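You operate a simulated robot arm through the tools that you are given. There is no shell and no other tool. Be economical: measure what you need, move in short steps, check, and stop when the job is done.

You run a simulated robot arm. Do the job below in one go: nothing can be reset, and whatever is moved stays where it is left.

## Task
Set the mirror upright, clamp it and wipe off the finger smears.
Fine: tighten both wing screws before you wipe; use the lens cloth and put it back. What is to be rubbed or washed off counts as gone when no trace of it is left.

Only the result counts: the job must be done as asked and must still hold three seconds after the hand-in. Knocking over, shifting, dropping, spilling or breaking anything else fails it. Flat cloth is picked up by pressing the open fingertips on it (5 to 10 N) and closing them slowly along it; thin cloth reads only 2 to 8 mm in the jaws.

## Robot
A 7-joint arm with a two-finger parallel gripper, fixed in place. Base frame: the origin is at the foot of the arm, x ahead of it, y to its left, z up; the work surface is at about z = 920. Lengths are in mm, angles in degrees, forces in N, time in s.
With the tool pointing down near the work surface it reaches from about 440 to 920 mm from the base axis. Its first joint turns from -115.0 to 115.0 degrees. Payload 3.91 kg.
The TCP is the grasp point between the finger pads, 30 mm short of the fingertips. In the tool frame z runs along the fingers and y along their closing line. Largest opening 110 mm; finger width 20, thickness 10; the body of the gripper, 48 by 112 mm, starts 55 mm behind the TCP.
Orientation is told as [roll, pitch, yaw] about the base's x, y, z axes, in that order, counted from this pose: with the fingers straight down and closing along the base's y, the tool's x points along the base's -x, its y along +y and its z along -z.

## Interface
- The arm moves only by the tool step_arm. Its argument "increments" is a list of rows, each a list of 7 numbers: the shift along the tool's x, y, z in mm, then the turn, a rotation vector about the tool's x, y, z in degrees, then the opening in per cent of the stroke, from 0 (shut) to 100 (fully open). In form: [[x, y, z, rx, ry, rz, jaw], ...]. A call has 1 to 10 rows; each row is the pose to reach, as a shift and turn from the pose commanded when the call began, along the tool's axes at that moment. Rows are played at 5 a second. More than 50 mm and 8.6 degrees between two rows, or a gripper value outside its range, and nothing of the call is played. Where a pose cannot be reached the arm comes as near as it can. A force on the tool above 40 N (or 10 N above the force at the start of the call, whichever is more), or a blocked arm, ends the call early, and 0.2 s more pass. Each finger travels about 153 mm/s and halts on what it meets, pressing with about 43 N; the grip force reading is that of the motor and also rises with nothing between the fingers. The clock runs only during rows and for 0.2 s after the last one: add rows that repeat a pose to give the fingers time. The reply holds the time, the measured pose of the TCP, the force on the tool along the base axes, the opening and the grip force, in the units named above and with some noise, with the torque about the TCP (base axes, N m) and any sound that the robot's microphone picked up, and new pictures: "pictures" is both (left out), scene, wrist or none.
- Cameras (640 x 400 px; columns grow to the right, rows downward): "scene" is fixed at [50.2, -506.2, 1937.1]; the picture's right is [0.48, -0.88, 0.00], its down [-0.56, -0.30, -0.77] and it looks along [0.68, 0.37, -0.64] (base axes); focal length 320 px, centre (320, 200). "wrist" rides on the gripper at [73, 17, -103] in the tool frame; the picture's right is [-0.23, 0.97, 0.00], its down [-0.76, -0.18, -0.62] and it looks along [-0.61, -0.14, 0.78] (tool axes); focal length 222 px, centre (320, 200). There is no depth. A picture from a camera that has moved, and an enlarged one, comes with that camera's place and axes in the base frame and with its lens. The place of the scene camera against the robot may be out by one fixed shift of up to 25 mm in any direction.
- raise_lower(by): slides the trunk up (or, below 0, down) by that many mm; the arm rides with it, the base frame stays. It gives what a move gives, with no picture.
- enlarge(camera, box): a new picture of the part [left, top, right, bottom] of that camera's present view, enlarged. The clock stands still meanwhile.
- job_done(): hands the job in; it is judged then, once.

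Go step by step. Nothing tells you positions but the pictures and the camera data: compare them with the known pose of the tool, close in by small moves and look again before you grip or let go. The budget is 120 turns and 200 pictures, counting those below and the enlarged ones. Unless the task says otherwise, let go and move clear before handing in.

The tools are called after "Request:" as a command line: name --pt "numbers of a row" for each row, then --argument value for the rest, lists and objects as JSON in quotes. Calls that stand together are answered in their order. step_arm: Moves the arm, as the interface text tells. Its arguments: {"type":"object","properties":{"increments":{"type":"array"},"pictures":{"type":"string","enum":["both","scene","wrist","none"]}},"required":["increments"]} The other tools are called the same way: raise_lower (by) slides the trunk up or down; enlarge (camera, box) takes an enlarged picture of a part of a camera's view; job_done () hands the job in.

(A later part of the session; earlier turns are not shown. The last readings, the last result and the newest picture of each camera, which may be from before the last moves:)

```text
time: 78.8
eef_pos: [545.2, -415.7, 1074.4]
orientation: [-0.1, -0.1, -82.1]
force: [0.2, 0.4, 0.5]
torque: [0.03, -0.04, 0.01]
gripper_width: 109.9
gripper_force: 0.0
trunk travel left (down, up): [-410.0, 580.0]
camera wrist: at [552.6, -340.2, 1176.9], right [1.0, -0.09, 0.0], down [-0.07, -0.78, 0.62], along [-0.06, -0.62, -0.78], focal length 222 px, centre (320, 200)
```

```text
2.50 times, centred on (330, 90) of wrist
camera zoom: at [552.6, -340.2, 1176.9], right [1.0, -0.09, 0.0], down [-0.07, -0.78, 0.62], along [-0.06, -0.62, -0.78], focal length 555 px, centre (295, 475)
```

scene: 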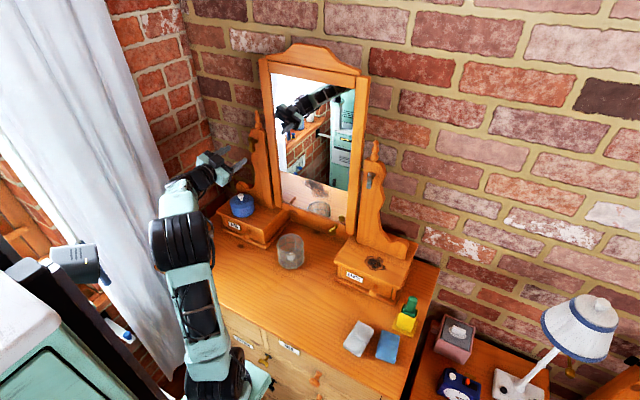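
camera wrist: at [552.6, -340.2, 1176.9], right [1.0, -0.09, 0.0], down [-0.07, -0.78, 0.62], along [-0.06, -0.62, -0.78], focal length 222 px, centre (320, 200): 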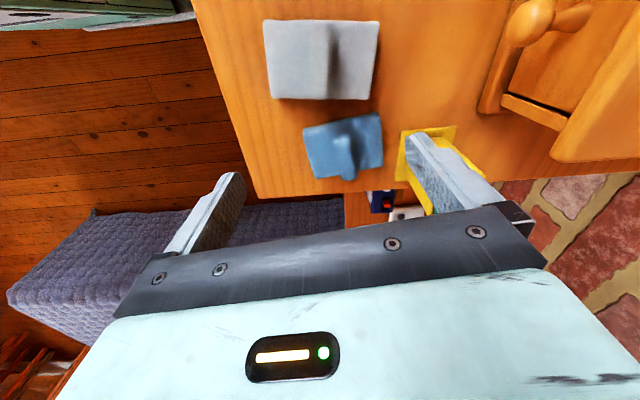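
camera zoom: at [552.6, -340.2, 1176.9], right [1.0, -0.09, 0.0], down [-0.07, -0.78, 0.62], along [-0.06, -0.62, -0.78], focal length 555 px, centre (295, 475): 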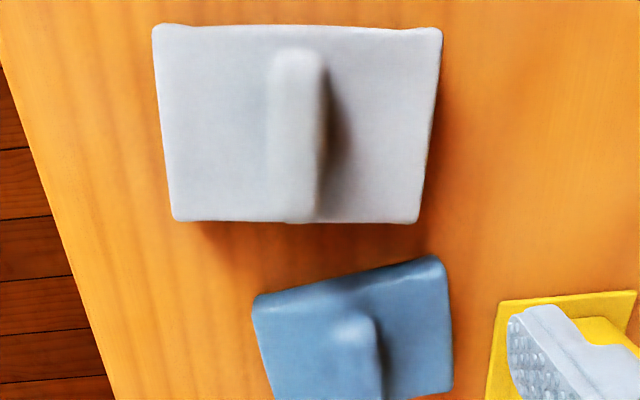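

Blue cloth ridge centre ≈(571,-465), aligned with the present yaw. I move above it with a moderate opening.

Request:
step_arm --pt "-20 8 15 0 0 0 60" --pt "-40 15 30 0 0 0 50" --pt "-52 19 50 0 0 0 50" --pt "-52 19 64 0 0 0 50"

Request:
enlarge --camera "wrist" --box '[210, 90, 430, 230]'

Request:
enlarge --camera "scene" --box '[340, 290, 440, 365]'

```text
time: 79.8
eef_pos: [544.8, -433.9, 1014.2]
orientation: [-0.3, -1.0, -82.3]
force: [0.4, -0.3, -0.3]
torque: [-0.01, 0.02, -0.01]
gripper_width: 55.1
gripper_force: 0.1
out of reach, approached as far as the arm can: row 1, 2, 3, 4
trunk travel left (down, up): [-410.0, 580.0]
camera wrist: at [552.2, -358.3, 1115.3], right [1.0, -0.09, 0.0], down [-0.07, -0.77, 0.64], along [-0.06, -0.63, -0.77], focal length 222 px, centre (320, 200)
```

scene: 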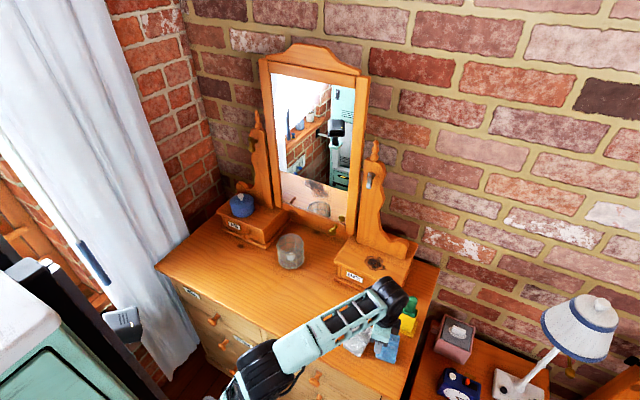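
wrist: 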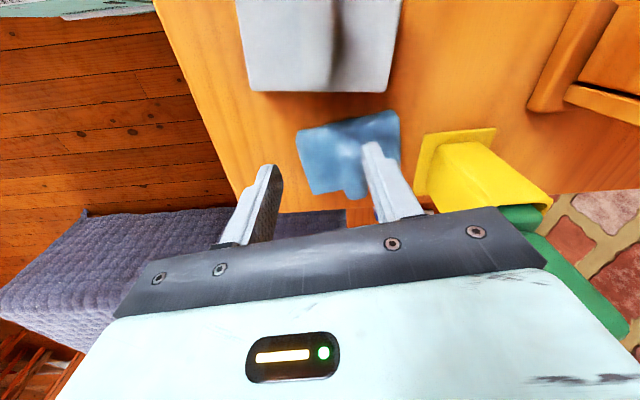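

```text
2.86 times, centred on (320, 160) of wrist
camera zoom: at [552.2, -358.3, 1115.3], right [1.0, -0.09, 0.0], down [-0.07, -0.77, 0.64], along [-0.06, -0.63, -0.77], focal length 635 px, centre (320, 314)
```

zoom: 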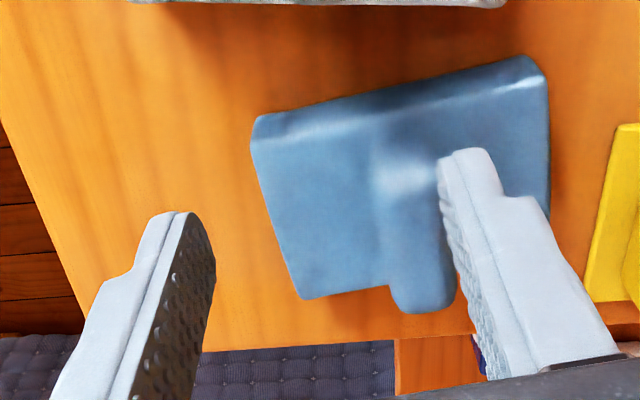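

```text
5.33 times, centred on (390, 328) of scene
camera zoom: at [50.2, -506.2, 1937.1], right [0.48, -0.88, 0.0], down [-0.56, -0.3, -0.77], along [0.68, 0.37, -0.64], focal length 1706 px, centre (-53, -480)
```

zoom: 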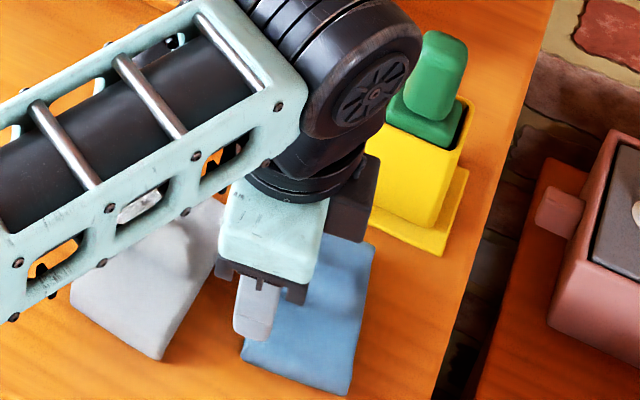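

Still at the arm's downward limit, so I'll raise the arm and lower the trunk more.

Request:
step_arm --pt "0 0 -45 0 0 0 50" --pt "0 0 -90 0 0 0 50" --pt "0 0 -135 0 1 0 50" --pt "0 0 -180 0 1 0 50" --pictures "none"

Request:
raise_lower --by -150

Request:
step_arm --pt "-15 10 0 0 0 0 50" --pt "-34 22 0 0 0 0 50" --pt "-34 22 0 0 0 0 50"

```text
time: 80.8
eef_pos: [514.6, -423.7, 1161.2]
orientation: [-1.1, -0.6, -83.0]
force: [-0.6, -1.3, -0.2]
torque: [-0.01, 0.01, 0.01]
gripper_width: 54.8
gripper_force: 0.0
out of reach, approached as far as the arm can: row 1, 2, 3, 4
trunk travel left (down, up): [-410.0, 580.0]
```

```text
time: 82.5
eef_pos: [513.5, -424.2, 1010.4]
orientation: [-1.1, -0.6, -83.0]
force: [0.4, -0.1, -0.5]
torque: [-0.02, 0.01, 0.0]
gripper_width: 55.1
gripper_force: 0.1
trunk travel left (down, up): [-260.0, 730.0]
```

```text
time: 83.3
eef_pos: [513.2, -423.4, 1010.3]
orientation: [-1.1, -0.6, -83.0]
force: [0.6, 0.0, 0.3]
torque: [0.02, 0.04, -0.03]
gripper_width: 55.2
gripper_force: 0.0
out of reach, approached as far as the arm can: row 1, 2, 3
trunk travel left (down, up): [-260.0, 730.0]
camera wrist: at [524.0, -348.2, 1112.3], right [0.99, -0.11, -0.02], down [-0.07, -0.77, 0.63], along [-0.08, -0.63, -0.77], focal length 222 px, centre (320, 200)
```

scene: 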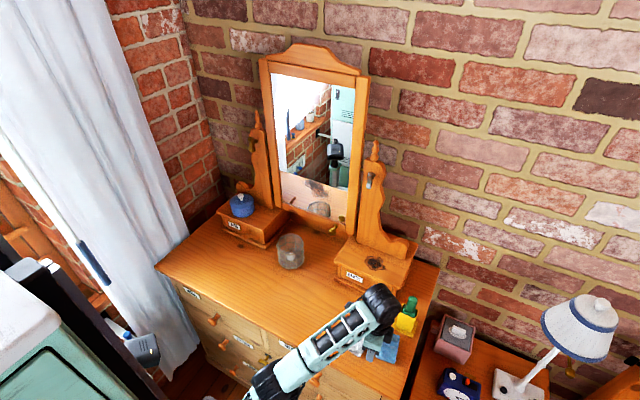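
wrist: 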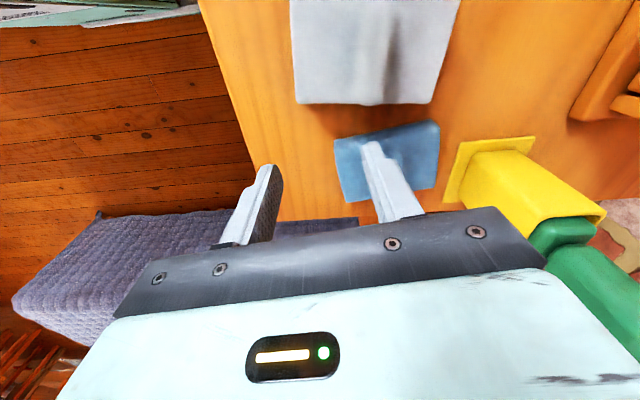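

The yaw appears to be blocking. I'll turn the tool to a neutral yaw, move over the cloth, then turn back.

Request:
step_arm --pt "0 0 -10 0 0 -8.5 50" --pt "0 0 -20 0 0 -17 50" --pt "0 0 -30 0 0 -25.5 50" --pt "0 0 -30 0 0 -34 50" --pt "0 0 -30 0 0 -42 50" --pictures "none"

```text
time: 84.5
eef_pos: [509.3, -420.7, 1012.2]
orientation: [-1.2, 0.1, -40.9]
force: [-0.6, -0.3, 0.2]
torque: [-0.03, 0.01, -0.02]
gripper_width: 54.8
gripper_force: 0.1
out of reach, approached as far as the arm can: row 1, 2, 3, 4, 5
trunk travel left (down, up): [-260.0, 730.0]
```

I'll set the trunk to a middle height and try again with neutral yaw.

Request:
raise_lower --by 270

Request:
step_arm --pt "0 0 45 0 0 0 50" --pt "0 0 90 0 0 0 50" --pt "0 0 135 0 0 0 50" --pt "-30 0 170 0 0 0 50" --pt "-60 10 200 0 0 0 50" --pt "-75 20 230 0 0 0 50" --pictures "scene"

```text
time: 87.3
eef_pos: [508.6, -420.6, 1281.2]
orientation: [-1.2, 0.1, -41.1]
force: [-0.3, -0.3, 0.1]
torque: [-0.01, 0.02, 0.03]
gripper_width: 55.1
gripper_force: 0.1
trunk travel left (down, up): [-530.0, 460.0]
```

```text
time: 88.7
eef_pos: [550.4, -433.3, 1055.2]
orientation: [-1.7, -0.3, -41.1]
force: [-0.8, -0.8, 1.0]
torque: [0.03, -0.01, -0.03]
gripper_width: 54.9
gripper_force: 0.0
out of reach, approached as far as the arm can: row 5, 6
trunk travel left (down, up): [-530.0, 460.0]
```

scene: 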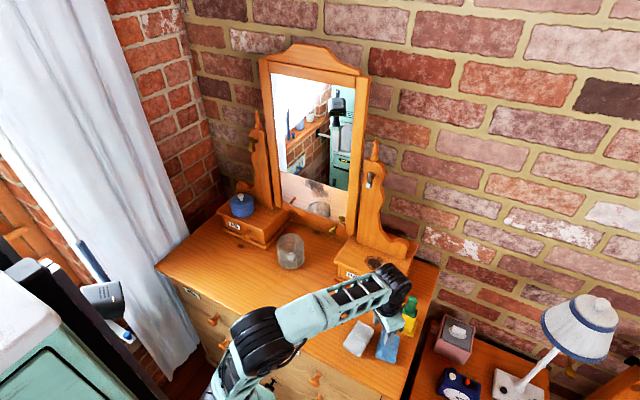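

The arm has a radial limit of about 700 mm with the tool straight down, so I'll tilt the tool about 15° outward (along the ridge axis) to reach the cloth. I rise, yaw to -82, and reset the trunk.

Request:
step_arm --pt "8 0 -20 0 0 8.2 50" --pt "16 0 -40 0 0 16.4 50" --pt "24 0 -60 0 0 24.6 50" --pt "32 0 -80 0 0 32.8 50" --pt "40 0 -90 0 0 41 50" --pictures "none"

Request:
raise_lower --by -80

Request:
step_arm --pt "0 0 0 0 -8 0 50" --pt "0 0 0 0 -15 0 50" --pictures "none"

```text
time: 89.9
eef_pos: [522.4, -407.3, 1148.7]
orientation: [-1.0, -0.7, -82.2]
force: [0.2, 0.5, 0.6]
torque: [-0.01, 0.0, 0.01]
gripper_width: 55.1
gripper_force: 0.1
trunk travel left (down, up): [-530.0, 460.0]
```

```text
time: 91.0
eef_pos: [521.8, -405.6, 1069.1]
orientation: [-1.0, -0.7, -82.0]
force: [-0.1, -0.1, 0.4]
torque: [-0.02, -0.01, 0.0]
gripper_width: 55.3
gripper_force: 0.0
trunk travel left (down, up): [-450.0, 540.0]
```

```text
time: 91.6
eef_pos: [521.9, -407.7, 1068.4]
orientation: [-1.0, -15.8, -82.0]
force: [-0.2, -0.3, -0.5]
torque: [-0.04, -0.03, -0.01]
gripper_width: 55.0
gripper_force: 0.0
trunk travel left (down, up): [-450.0, 540.0]
```

Request:
step_arm --pt "-14 14 20 0 0 0 50" --pt "-28 28 40 0 0 0 50" --pt "-42 41.6 61 0 0 0 50" --pt "-42 41.6 61 0 0 0 50"

Request:
enlarge --camera "wrist" --box '[210, 90, 430, 230]'

Request:
enlarge --camera "scene" --box '[350, 295, 430, 365]'

```text
time: 92.6
eef_pos: [571.6, -457.5, 1021.1]
orientation: [-1.0, -15.7, -81.8]
force: [-0.2, 1.1, 0.5]
torque: [0.01, -0.01, 0.02]
gripper_width: 55.0
gripper_force: 0.1
trunk travel left (down, up): [-450.0, 540.0]
camera wrist: at [576.7, -358.8, 1100.0], right [1.0, -0.08, 0.04], down [-0.09, -0.58, 0.81], along [-0.04, -0.81, -0.59], focal length 222 px, centre (320, 200)
```

scene: 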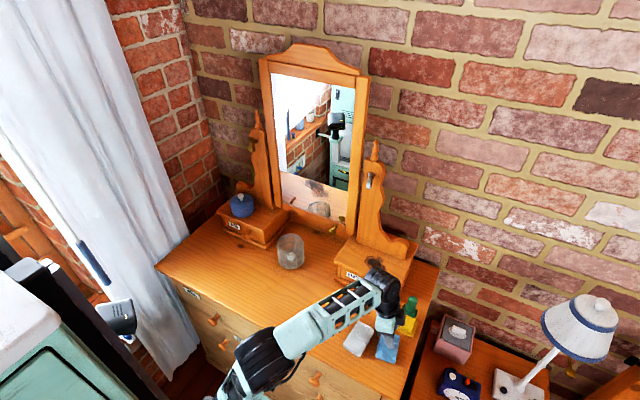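
wrist: 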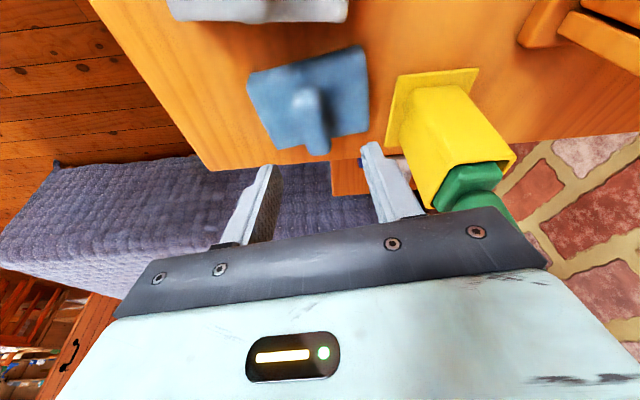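

```text
2.86 times, centred on (320, 160) of wrist
camera zoom: at [576.7, -358.8, 1100.0], right [1.0, -0.08, 0.04], down [-0.09, -0.58, 0.81], along [-0.04, -0.81, -0.59], focal length 635 px, centre (320, 314)
```

zoom: 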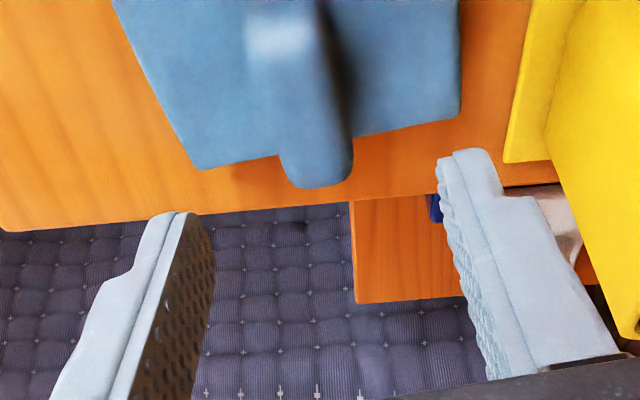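

```text
5.71 times, centred on (390, 330) of scene
camera zoom: at [50.2, -506.2, 1937.1], right [0.48, -0.88, 0.0], down [-0.56, -0.3, -0.77], along [0.68, 0.37, -0.64], focal length 1828 px, centre (-80, -543)
```

zoom: 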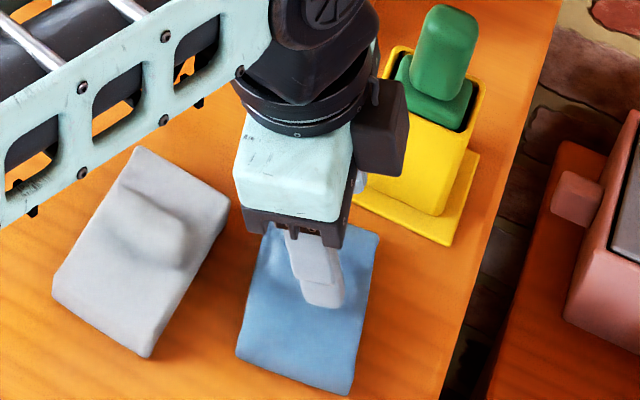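

The ridge top triangulates to z≈968, y -432..-479, x≈572. I descend with the tips beside the ridge and close slowly.

Request:
step_arm --pt "8 1 19 0 0 0 50" --pt "14 2 33 0 0 0 50" --pt "18 2 42 0 0 0 50" --pt "20 2 47.5 0 0 0 50" --pt "20 2 47.5 0 0 0 50"

Request:
enlarge --camera "wrist" --box '[210, 90, 430, 230]'

Request:
enlarge --camera "scene" --box '[350, 295, 430, 365]'

```text
time: 93.8
eef_pos: [572.2, -451.5, 973.5]
orientation: [-0.7, -16.0, -81.9]
force: [0.1, -3.6, 33.6]
torque: [0.04, -0.83, -0.06]
gripper_width: 53.5
gripper_force: 0.0
trunk travel left (down, up): [-450.0, 540.0]
camera wrist: at [576.6, -351.8, 1051.3], right [1.0, -0.08, 0.05], down [-0.09, -0.58, 0.81], along [-0.04, -0.81, -0.58], focal length 222 px, centre (320, 200)
```

scene: 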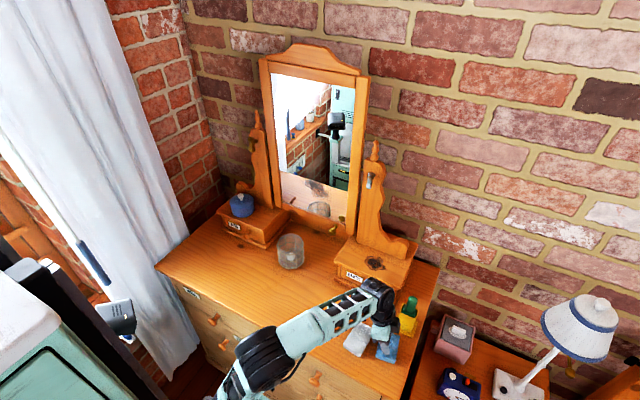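
wrist: 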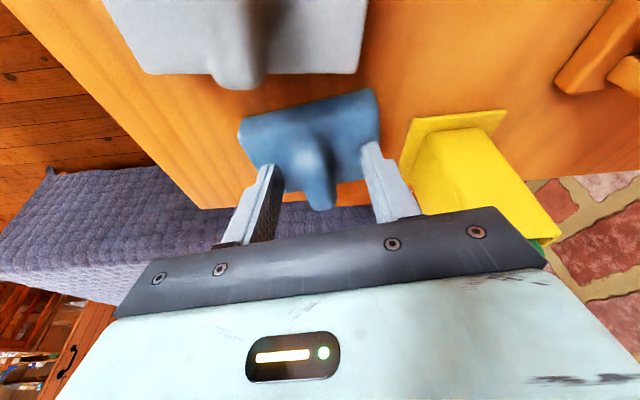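

```text
2.86 times, centred on (320, 160) of wrist
camera zoom: at [576.6, -351.8, 1051.3], right [1.0, -0.08, 0.05], down [-0.09, -0.58, 0.81], along [-0.04, -0.81, -0.58], focal length 635 px, centre (320, 314)
```

zoom: 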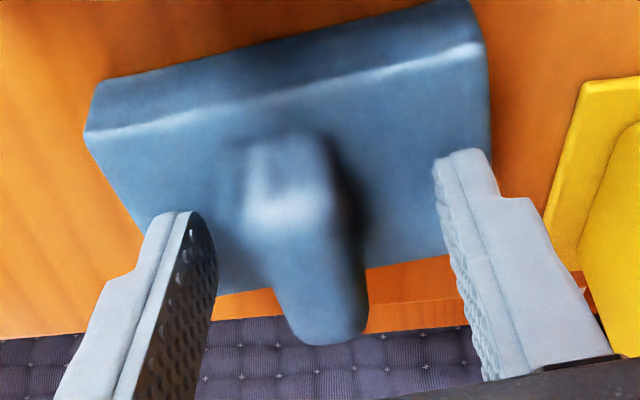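

```text
5.71 times, centred on (390, 330) of scene
camera zoom: at [50.2, -506.2, 1937.1], right [0.48, -0.88, 0.0], down [-0.56, -0.3, -0.77], along [0.68, 0.37, -0.64], focal length 1828 px, centre (-80, -543)
```

zoom: 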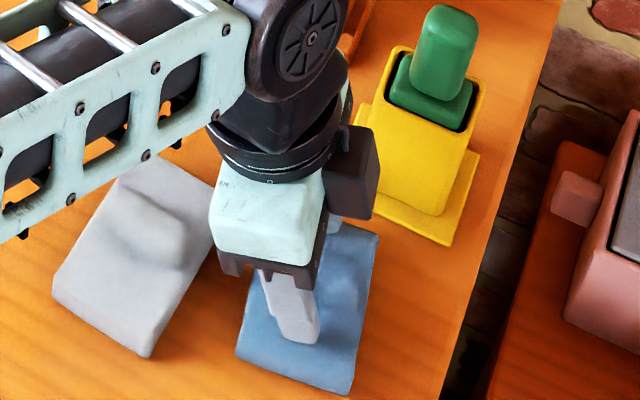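

The tips press on the pad (33 N), so I lift 5 mm and then close slowly on the ridge.

Request:
step_arm --pt "-1.3 0 -5 0 0 0 50" --pt "-1.3 0 -5 0 0 0 40" --pt "-1.3 0 -5 0 0 0 30" --pt "-1.3 0 -5 0 0 0 20" --pt "-1.3 0 -5 0 0 0 12" --pt "-1.3 0 -5 0 0 0 6" --pt "-1.3 0 -5 0 0 0 2" --pt "-1.3 0 -5 0 0 0 2" --pictures "wrist"

```text
time: 95.6
eef_pos: [571.6, -451.2, 975.3]
orientation: [-1.0, -15.8, -81.9]
force: [-0.5, -0.8, -0.3]
torque: [0.02, 0.02, 0.01]
gripper_width: 19.0
gripper_force: 43.2
trunk travel left (down, up): [-450.0, 540.0]
camera wrist: at [576.8, -351.4, 1054.1], right [1.0, -0.08, 0.04], down [-0.09, -0.58, 0.81], along [-0.04, -0.81, -0.59], focal length 222 px, centre (320, 200)
```

wrist: 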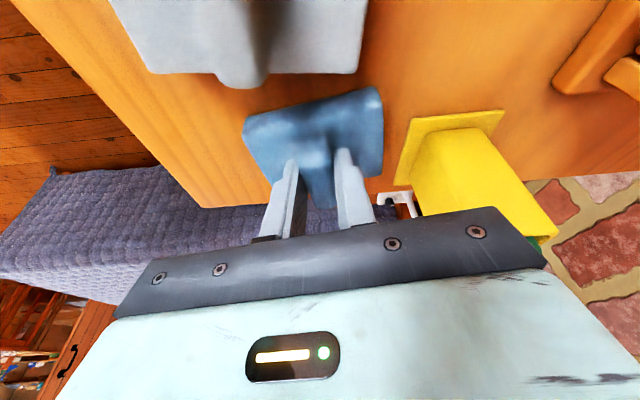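

The cloth is gripped at 19 mm by its ridge. I lift with the trunk, untilt, and swing toward the mirror.

Request:
raise_lower --by 130

Request:
step_arm --pt "30 0 0 0 0 0 2" --pt "60 0 0 0 8 0 2" --pt "80 0 -5 0 15.8 0 2" --pictures "scene"

```text
time: 97.2
eef_pos: [573.0, -452.3, 1105.9]
orientation: [-1.1, -15.7, -81.9]
force: [0.0, -0.3, -0.9]
torque: [-0.01, 0.03, 0.0]
gripper_width: 19.1
gripper_force: 42.7
trunk travel left (down, up): [-580.0, 410.0]
```

```text
time: 98.0
eef_pos: [559.7, -374.2, 1088.7]
orientation: [-0.9, 0.2, -82.1]
force: [0.0, 0.2, -0.7]
torque: [0.0, 0.01, 0.04]
gripper_width: 18.8
gripper_force: 42.9
trunk travel left (down, up): [-580.0, 410.0]
```

scene: 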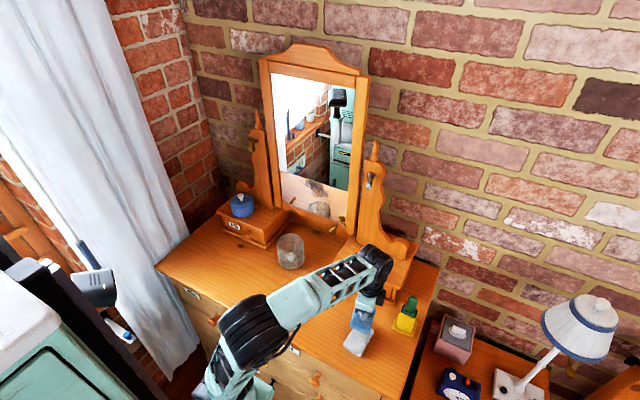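

Request:
step_arm --pt "19 7 -11 0 0 -8.2 2" --pt "37 13 -22 0 0 -16.4 2" --pt "56 20 -33 0 0 -24.6 2" --pt "75 27 -44 0 0 -32.8 2" --pt "93 33 -55 0 0 -41 2" --pt "112 40 -66 0 0 -49.2 2" --pt "131 47 -77 0 0 -57.4 2" --pt "149 53 -88 0 0 -65.6 2" --pt "168 60 -100 0 0 -73.8 2" --pt "186 67 -111 0 0 -82 2" --pictures "none"

Request:
step_arm --pt "-10 12 0 0 -8.5 0 2" --pt "-20 24 0 0 -17 0 2" --pt "-30 36 0 0 -25.5 0 2" --pt "-40 48 0 0 -34 0 2" --pt "-50 60 0 0 -42.5 0 2" --pt "-60 72 0 0 -51 0 2" --pt "-70 84 0 0 -59.5 0 2" --pt "-80 96 0 0 -68 0 2" --pt "-85 108 0 0 -76.5 0 2" --pt "-90 112 0 0 -85 0 2"

```text
time: 100.2
eef_pos: [604.4, -180.8, 1197.5]
orientation: [0.0, 1.0, 0.1]
force: [0.0, -0.6, -0.2]
torque: [0.04, 0.02, -0.01]
gripper_width: 19.0
gripper_force: 43.4
trunk travel left (down, up): [-580.0, 410.0]
```

```text
time: 102.4
eef_pos: [693.3, -68.1, 1196.6]
orientation: [0.7, -84.0, -0.9]
force: [-0.1, -0.7, 0.2]
torque: [0.01, 0.05, 0.01]
gripper_width: 19.3
gripper_force: 43.2
trunk travel left (down, up): [-580.0, 410.0]
camera wrist: at [583.7, -49.4, 1134.5], right [0.03, 0.97, 0.23], down [-0.54, -0.18, 0.82], along [0.84, -0.15, 0.52], focal length 222 px, centre (320, 200)
```

scene: 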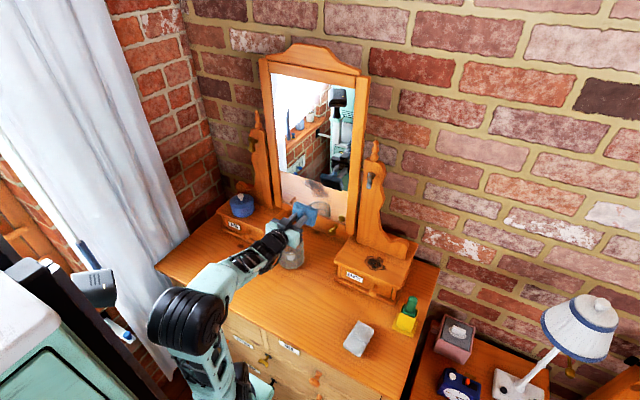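
wrist: 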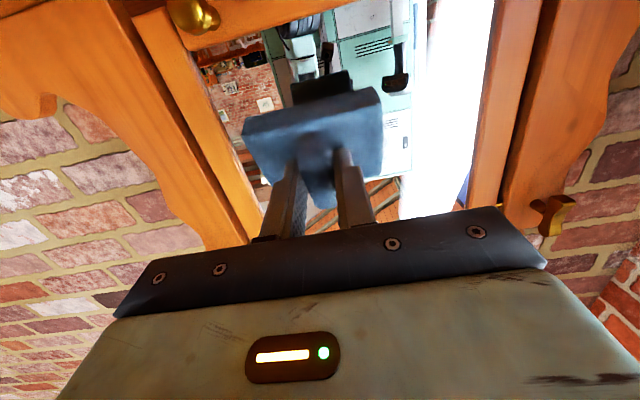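

Request:
enlarge --camera "scene" --box '[275, 160, 365, 230]'

Request:
step_arm --pt "-10 0 -20 0 -8 0 2" --pt "-20 0 -20 0 -16 0 2" --pt "-33 0 -20 0 -22 0 2"

Request:
enlarge --camera "wrist" --box '[160, 0, 480, 200]'

```text
5.71 times, centred on (320, 195) of scene
camera zoom: at [50.2, -506.2, 1937.1], right [0.48, -0.88, 0.0], down [-0.56, -0.3, -0.77], along [0.68, 0.37, -0.64], focal length 1828 px, centre (320, 229)
```

zoom: 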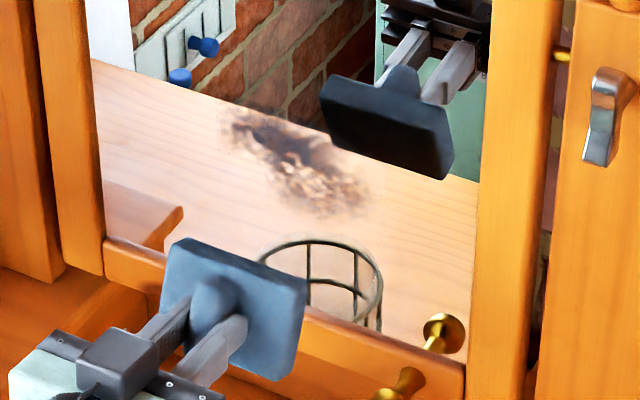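

```text
time: 103.2
eef_pos: [677.0, -68.1, 1230.6]
orientation: [-179.9, -73.9, 179.9]
force: [-0.1, 0.3, 0.1]
torque: [-0.01, 0.05, -0.05]
gripper_width: 18.8
gripper_force: 42.6
trunk travel left (down, up): [-580.0, 410.0]
camera wrist: at [597.5, -50.8, 1132.4], right [-0.06, 0.97, 0.22], down [-0.81, -0.18, 0.56], along [0.58, -0.14, 0.8], focal length 222 px, centre (320, 200)
```

scene: 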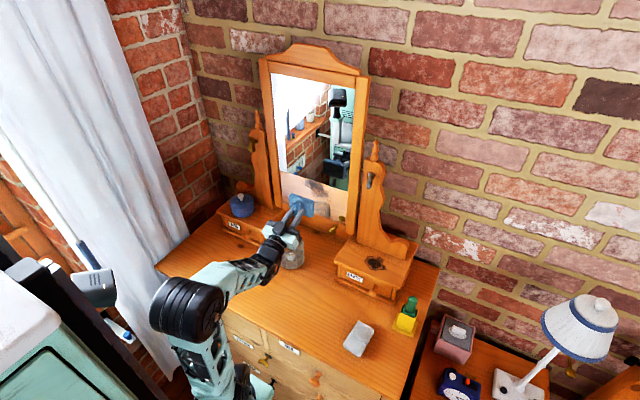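
wrist: 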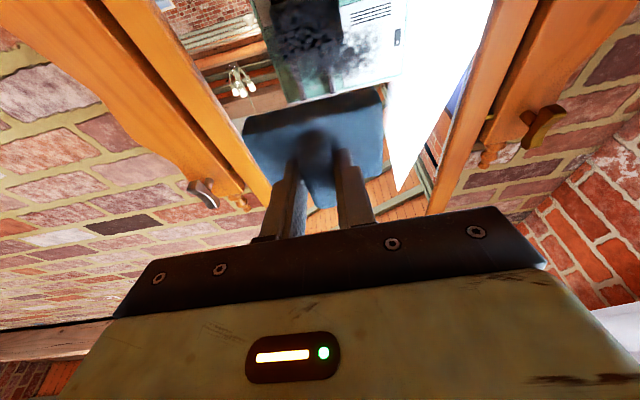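

```text
2.00 times, centred on (320, 100) of wrist
camera zoom: at [597.5, -50.8, 1132.4], right [-0.06, 0.97, 0.22], down [-0.81, -0.18, 0.56], along [0.58, -0.14, 0.8], focal length 444 px, centre (320, 400)
```

zoom: 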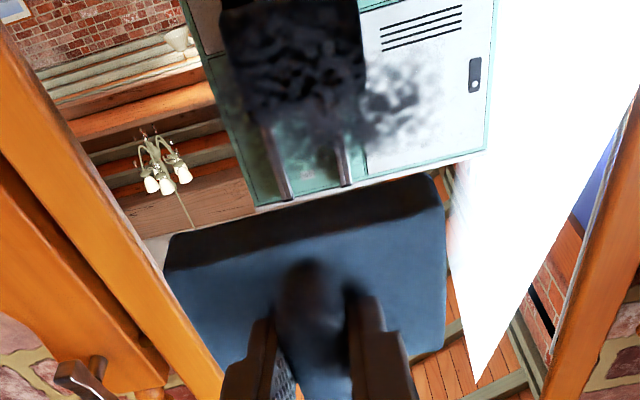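

Smear spans about y -120..0, z 1180..1260 (after calibrating with the screw). I advance the cloth toward the glass just short of contact.

Request:
step_arm --pt "16 0 26 0 0 0 2" --pt "32 0 52 0 0 0 2" --pt "45 0 72 0 0 0 2" --pt "47 0 74 0 0 0 2"

Request:
enlarge --camera "scene" --box '[275, 160, 365, 230]'

```text
time: 104.2
eef_pos: [761.3, -68.5, 1206.4]
orientation: [-179.9, -74.0, 179.7]
force: [-0.6, 0.2, -0.4]
torque: [-0.03, 0.04, 0.0]
gripper_width: 19.3
gripper_force: 42.8
trunk travel left (down, up): [-580.0, 410.0]
camera wrist: at [682.3, -51.3, 1107.5], right [-0.06, 0.97, 0.22], down [-0.81, -0.18, 0.56], along [0.58, -0.14, 0.8], focal length 222 px, centre (320, 200)
```

scene: 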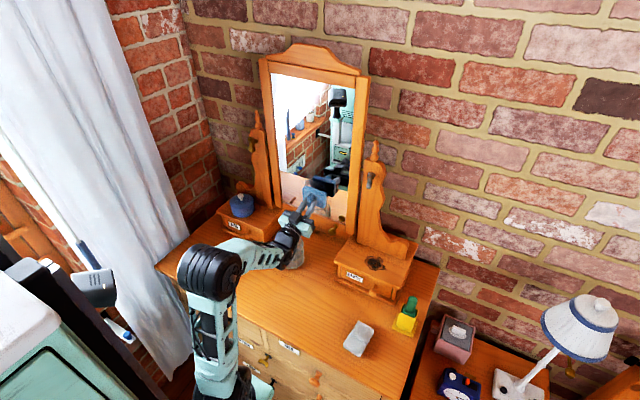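
wrist: 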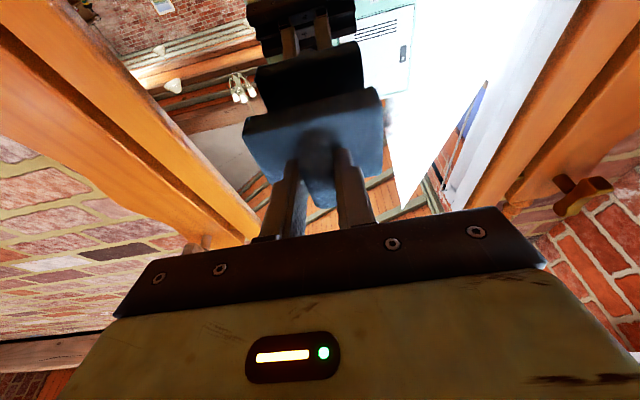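

```text
5.71 times, centred on (320, 195) of scene
camera zoom: at [50.2, -506.2, 1937.1], right [0.48, -0.88, 0.0], down [-0.56, -0.3, -0.77], along [0.68, 0.37, -0.64], focal length 1828 px, centre (320, 229)
```

zoom: 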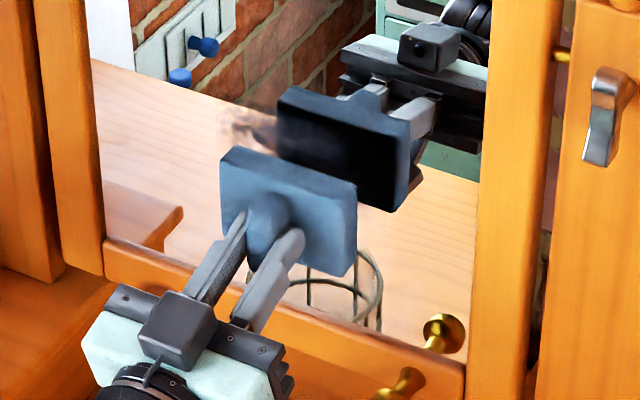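

Gap to the glass looks about 36 mm. Creeping in until light contact.

Request:
step_arm --pt "3 0 10 0 0 0 2" --pt "6 0 19 0 0 0 2" --pt "8.3 0 29 0 0 0 2" --pt "9 0 31 0 0 0 2" --pt "9.5 0 33 0 0 0 2" --pictures "none"

```text
time: 105.0
eef_pos: [786.5, -69.1, 1205.8]
orientation: [-180.0, -74.0, 179.8]
force: [-28.5, -2.4, 1.7]
torque: [-0.01, 0.3, 0.05]
gripper_width: 19.0
gripper_force: 42.8
trunk travel left (down, up): [-580.0, 410.0]
stopped in row 4: the force on the tool passed its limit at 54 N (the readings are from after the stop); the commanded pose is now the measured one
```

Contact at TCP x≈786. Backing off to a light press.

Request:
step_arm --pt "-0.4 0 -1.5 0 0 0 2" --pt "-0.4 0 -1.5 0 0 0 2"

Request:
enlarge --camera "scene" --box '[275, 160, 365, 230]'

```text
time: 105.6
eef_pos: [787.2, -68.8, 1207.5]
orientation: [-179.9, -74.0, 179.9]
force: [-16.3, -0.9, 4.5]
torque: [-0.02, -0.27, 0.05]
gripper_width: 19.0
gripper_force: 42.7
trunk travel left (down, up): [-580.0, 410.0]
camera wrist: at [707.8, -51.1, 1107.7], right [-0.06, 0.97, 0.22], down [-0.81, -0.18, 0.56], along [0.58, -0.14, 0.8], focal length 222 px, centre (320, 200)
```

scene: 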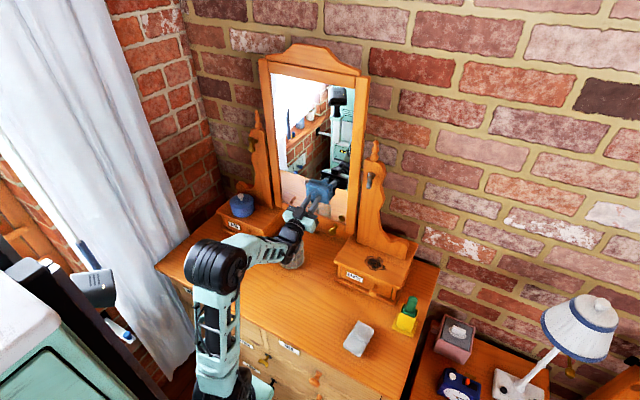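
wrist: 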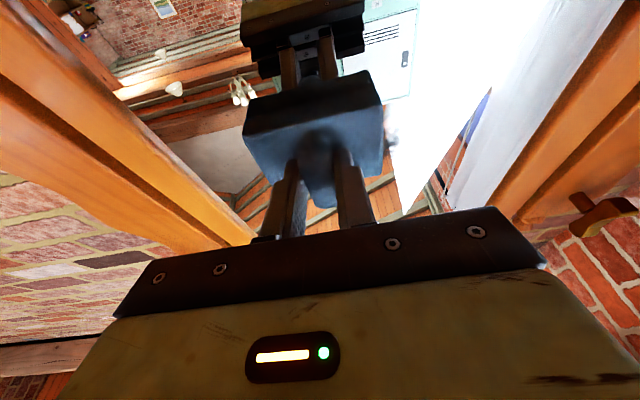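

```text
5.71 times, centred on (320, 195) of scene
camera zoom: at [50.2, -506.2, 1937.1], right [0.48, -0.88, 0.0], down [-0.56, -0.3, -0.77], along [0.68, 0.37, -0.64], focal length 1828 px, centre (320, 229)
```

zoom: 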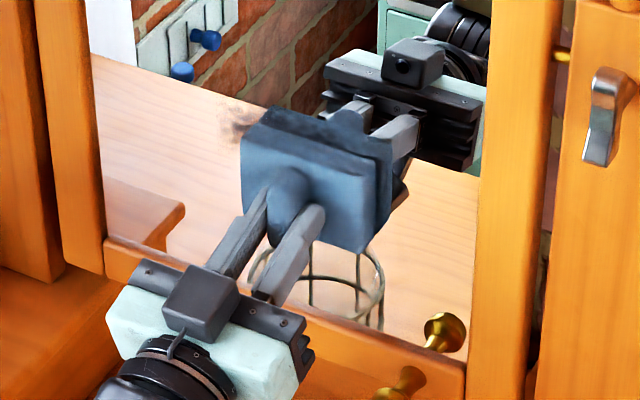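

Good flat contact (16 N). Wiping strokes at this height now.

Request:
step_arm --pt "0 15 0 0 0 0 2" --pt "0 35 0 0 0 0 2" --pt "0 55 0 0 0 0 2" --pt "0 75 0 0 0 0 2" --pt "0 50 0 0 0 0 2" --pt "0 25 0 0 0 0 2" --pt "0 0 0 0 0 0 2" --pt "0 -20 0 0 0 0 2" --pt "0 -40 0 0 0 0 2" --pt "0 -45 0 0 0 0 2"

Request:
enlarge --camera "scene" --box '[275, 160, 365, 230]'

```text
time: 107.8
eef_pos: [786.4, -112.9, 1204.4]
orientation: [-179.9, -74.2, 179.9]
force: [-10.4, 5.0, -0.7]
torque: [-0.05, -0.21, 0.2]
gripper_width: 19.1
gripper_force: 42.9
trunk travel left (down, up): [-580.0, 410.0]
camera wrist: at [708.0, -95.1, 1106.9], right [-0.06, 0.97, 0.22], down [-0.81, -0.18, 0.56], along [0.59, -0.14, 0.8], focal length 222 px, centre (320, 200)
```

scene: 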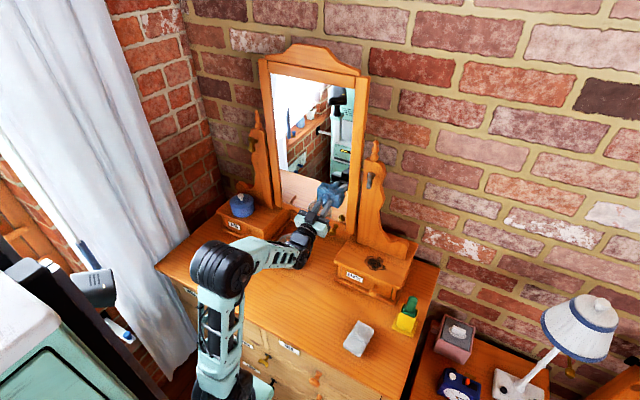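
wrist: 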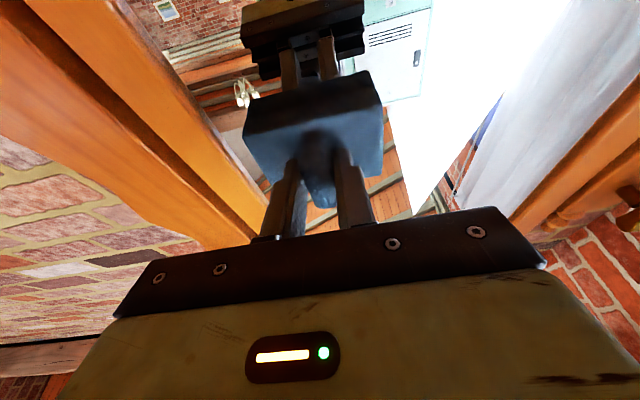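

```text
5.71 times, centred on (320, 195) of scene
camera zoom: at [50.2, -506.2, 1937.1], right [0.48, -0.88, 0.0], down [-0.56, -0.3, -0.77], along [0.68, 0.37, -0.64], focal length 1828 px, centre (320, 229)
```

zoom: 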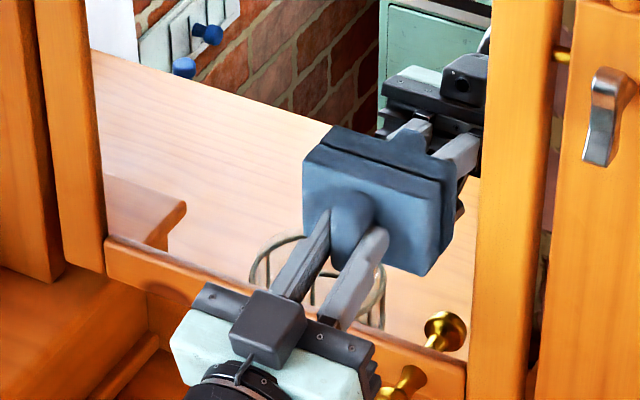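

One pass wipes cleanly. I do the upper band, then the lower band.

Request:
step_arm --pt "-12 0 3.2 0 0 0 2" --pt "-24 0 6.4 0 0 0 2" --pt "-24 20 6.4 0 0 0 2" --pt "-24 40 6.4 0 0 0 2" --pt "-24 60 6.4 0 0 0 2" --pt "-24 80 6.4 0 0 0 2" --pt "-24 100 6.4 0 0 0 2" --pt "-24 120 6.4 0 0 0 2" --pictures "none"

Request:
step_arm --pt "17 0 -4.9 0 0 0 2" --pt "34 0 -9.6 0 0 0 2" --pt "51 0 -14.5 0 0 0 2" --pt "51 -20 -14.5 0 0 0 2" --pt "51 -40 -14.5 0 0 0 2" --pt "51 -60 -14.5 0 0 0 2" --pt "51 -80 -14.5 0 0 0 2" --pt "51 -100 -14.5 0 0 0 2" --pt "51 -120 -14.5 0 0 0 2"

Request:
enlarge --camera "scene" --box '[275, 160, 365, 230]'

```text
time: 109.6
eef_pos: [788.5, 9.7, 1230.7]
orientation: [-179.8, -74.2, 179.8]
force: [-16.8, -5.6, 0.9]
torque: [0.11, -0.48, -0.15]
gripper_width: 19.1
gripper_force: 43.1
trunk travel left (down, up): [-580.0, 410.0]
```

```text
time: 111.6
eef_pos: [786.5, -112.5, 1177.2]
orientation: [-179.9, -74.2, 179.8]
force: [-0.6, 0.2, -0.3]
torque: [-0.02, 0.02, -0.02]
gripper_width: 18.7
gripper_force: 43.2
trunk travel left (down, up): [-580.0, 410.0]
camera wrist: at [707.0, -96.0, 1078.3], right [-0.06, 0.97, 0.22], down [-0.81, -0.18, 0.56], along [0.59, -0.14, 0.8], focal length 222 px, centre (320, 200)
```

scene: 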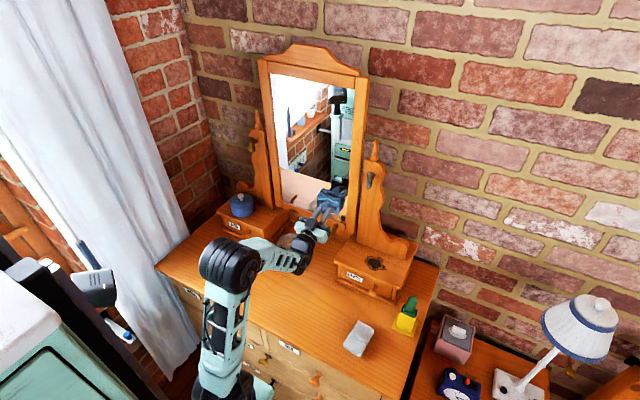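
wrist: 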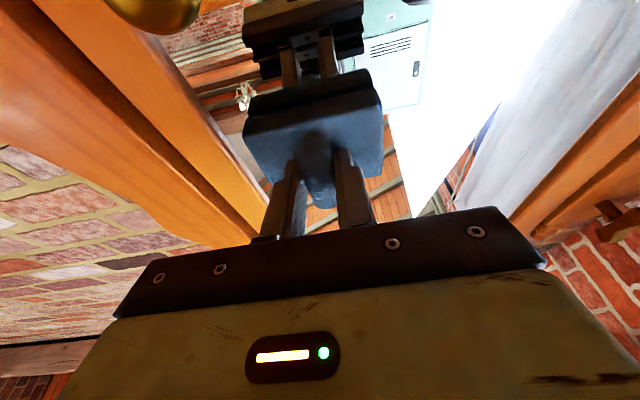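

```text
5.71 times, centred on (320, 195) of scene
camera zoom: at [50.2, -506.2, 1937.1], right [0.48, -0.88, 0.0], down [-0.56, -0.3, -0.77], along [0.68, 0.37, -0.64], focal length 1828 px, centre (320, 229)
```

zoom: 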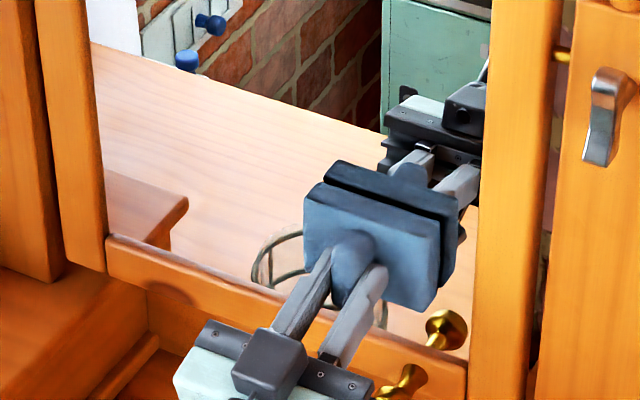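

The lower pass lost contact, and the reflection suggests the mirror shifted a fraction of a degree. I'll retreat and inspect the glass and the tilt.

Request:
step_arm --pt "-6 0 -20 0 0 0 2" --pt "-15 0 -50 0 0 0 2" --pt "-26 0 -90 0 0 0 2" --pt "-35 0 -120 0 0 0 2"

Request:
enlarge --camera "scene" --box '[275, 150, 365, 230]'

Request:
enlarge --camera "scene" --box '[330, 55, 410, 105]'

Request:
enlarge --camera "scene" --box '[310, 200, 390, 250]'

```text
time: 112.6
eef_pos: [670.5, -114.6, 1182.7]
orientation: [-179.9, -74.2, 179.7]
force: [0.6, -0.1, -0.4]
torque: [-0.01, 0.0, 0.03]
gripper_width: 18.7
gripper_force: 43.0
out of reach, approached as far as the arm can: row 4
trunk travel left (down, up): [-580.0, 410.0]
camera wrist: at [592.0, -96.7, 1084.2], right [-0.06, 0.97, 0.22], down [-0.81, -0.18, 0.56], along [0.59, -0.14, 0.8], focal length 222 px, centre (320, 200)
```

scene: 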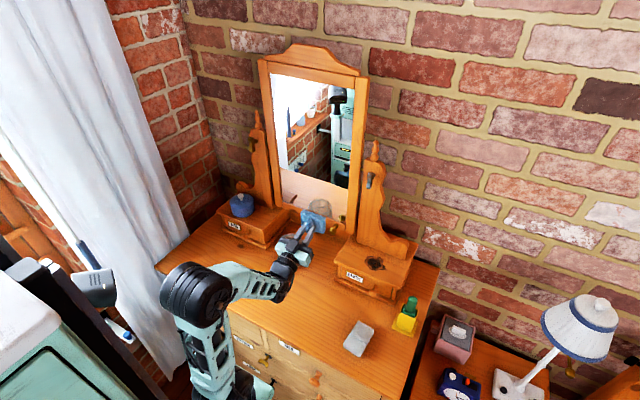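
wrist: 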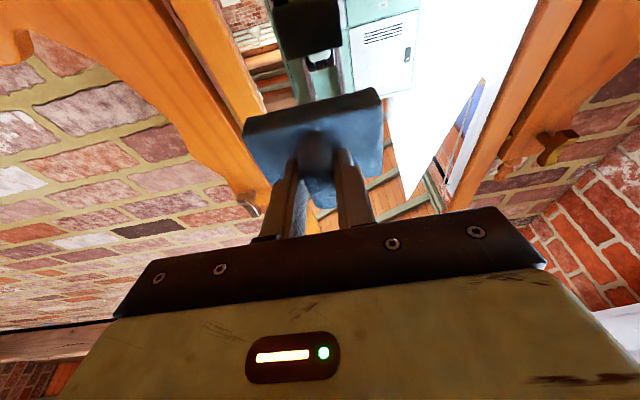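

```text
5.00 times, centred on (320, 190) of scene
camera zoom: at [50.2, -506.2, 1937.1], right [0.48, -0.88, 0.0], down [-0.56, -0.3, -0.77], along [0.68, 0.37, -0.64], focal length 1600 px, centre (320, 250)
```

zoom: 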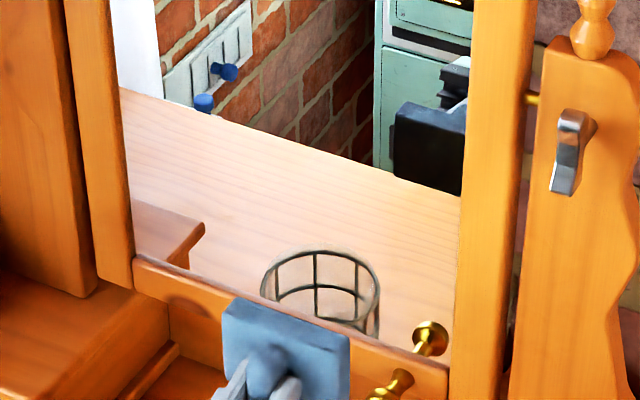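

```text
8.00 times, centred on (370, 80) of scene
camera zoom: at [50.2, -506.2, 1937.1], right [0.48, -0.88, 0.0], down [-0.56, -0.3, -0.77], along [0.68, 0.37, -0.64], focal length 2559 px, centre (-80, 1160)
```

zoom: 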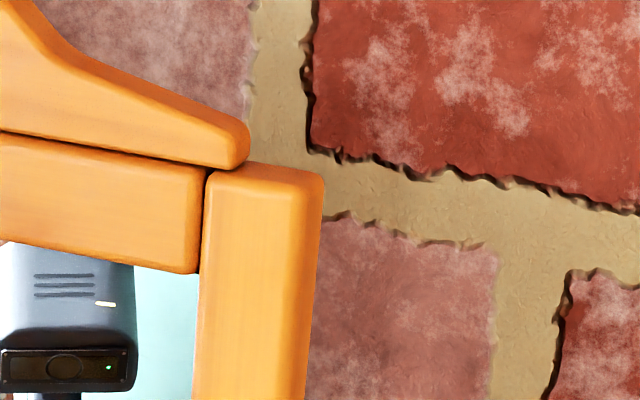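

```text
8.00 times, centred on (350, 225) of scene
camera zoom: at [50.2, -506.2, 1937.1], right [0.48, -0.88, 0.0], down [-0.56, -0.3, -0.77], along [0.68, 0.37, -0.64], focal length 2559 px, centre (80, 0)
```

zoom: 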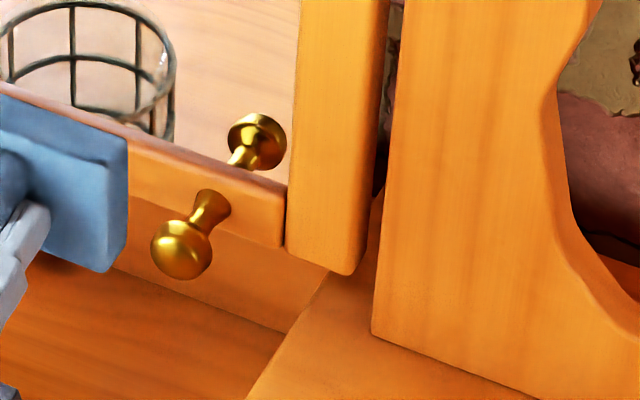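

Request:
enlarge --camera "scene" --box '[290, 160, 350, 205]'

Request:
enlarge --camera "wrist" --box '[200, 0, 480, 200]'

Request:
enlarge --camera "scene" --box '[260, 60, 370, 160]'

```text
8.89 times, centred on (320, 182) of scene
camera zoom: at [50.2, -506.2, 1937.1], right [0.48, -0.88, 0.0], down [-0.56, -0.3, -0.77], along [0.68, 0.37, -0.64], focal length 2844 px, centre (320, 356)
```

zoom: 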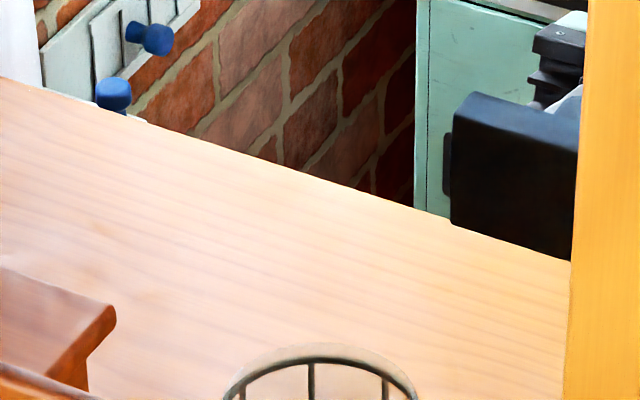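

```text
2.00 times, centred on (340, 100) of wrist
camera zoom: at [592.0, -96.7, 1084.2], right [-0.06, 0.97, 0.22], down [-0.81, -0.18, 0.56], along [0.59, -0.14, 0.8], focal length 444 px, centre (280, 400)
```

zoom: 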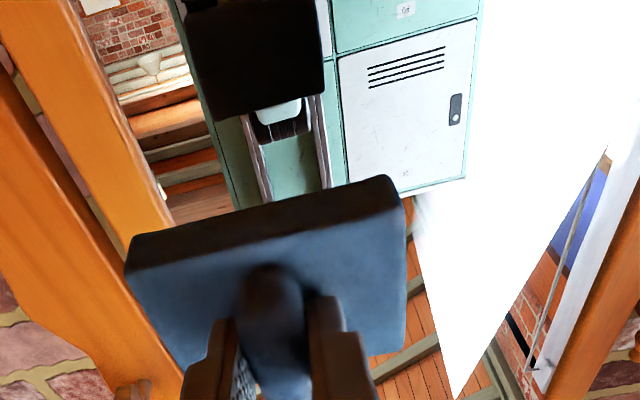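

```text
4.00 times, centred on (315, 110) of scene
camera zoom: at [50.2, -506.2, 1937.1], right [0.48, -0.88, 0.0], down [-0.56, -0.3, -0.77], along [0.68, 0.37, -0.64], focal length 1280 px, centre (340, 560)
```

zoom: 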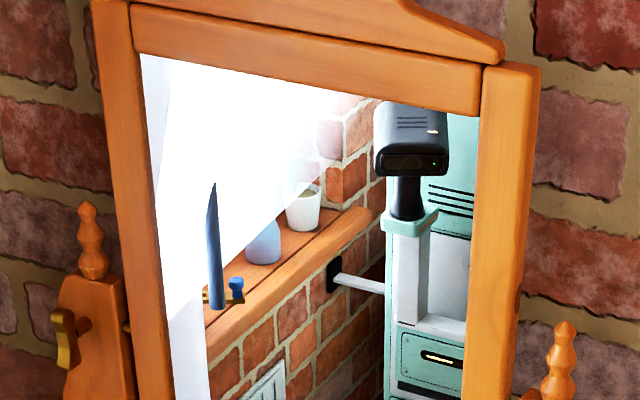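

The glass is clean all over and the mirror is still upright within about 0.5°. I take the cloth back along the same path.

Request:
step_arm --pt "-3 -7 -3 0 8.5 0 2" --pt "-6 -14 -6 0 17 0 2" --pt "-9 -21 -9 0 25.5 0 2" --pt "-12 -28 -12 0 34 0 2" --pt "-15 -35 -18 0 42.5 0 2" --pt "-18 -42 -24 0 51 0 2" --pt "-22 -49 -30 0 59.5 0 2" --pt "-26 -56 -40 0 68 0 2" --pt "-30 -62 -50 0 76.5 0 2" --pt "-33 -66 -59 0 85 0 2" --pictures "none"

Request:
step_arm --pt "0 0 0 0 8 0 2" --pt "0 0 0 0 16 0 2" --pt "0 0 0 0 21 0 2" --pictures "scene"

```text
time: 114.8
eef_pos: [603.9, -177.7, 1197.6]
orientation: [0.1, -20.6, 0.0]
force: [0.2, -0.8, 0.3]
torque: [-0.01, -0.02, 0.0]
gripper_width: 19.1
gripper_force: 42.5
trunk travel left (down, up): [-580.0, 410.0]
```

```text
time: 115.6
eef_pos: [605.6, -178.1, 1195.4]
orientation: [0.0, 0.3, 0.0]
force: [0.4, -1.0, -0.1]
torque: [-0.01, -0.03, 0.02]
gripper_width: 19.0
gripper_force: 42.8
trunk travel left (down, up): [-580.0, 410.0]
```

scene: 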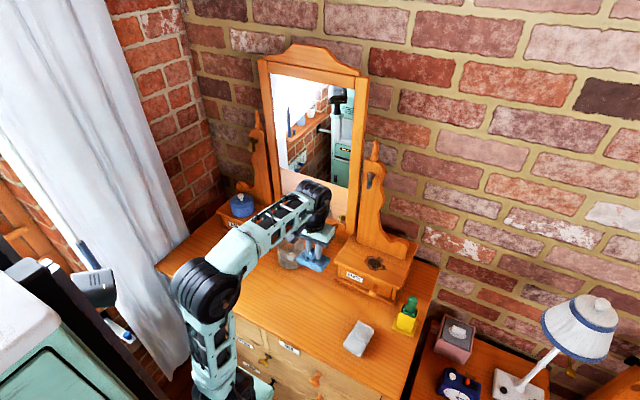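

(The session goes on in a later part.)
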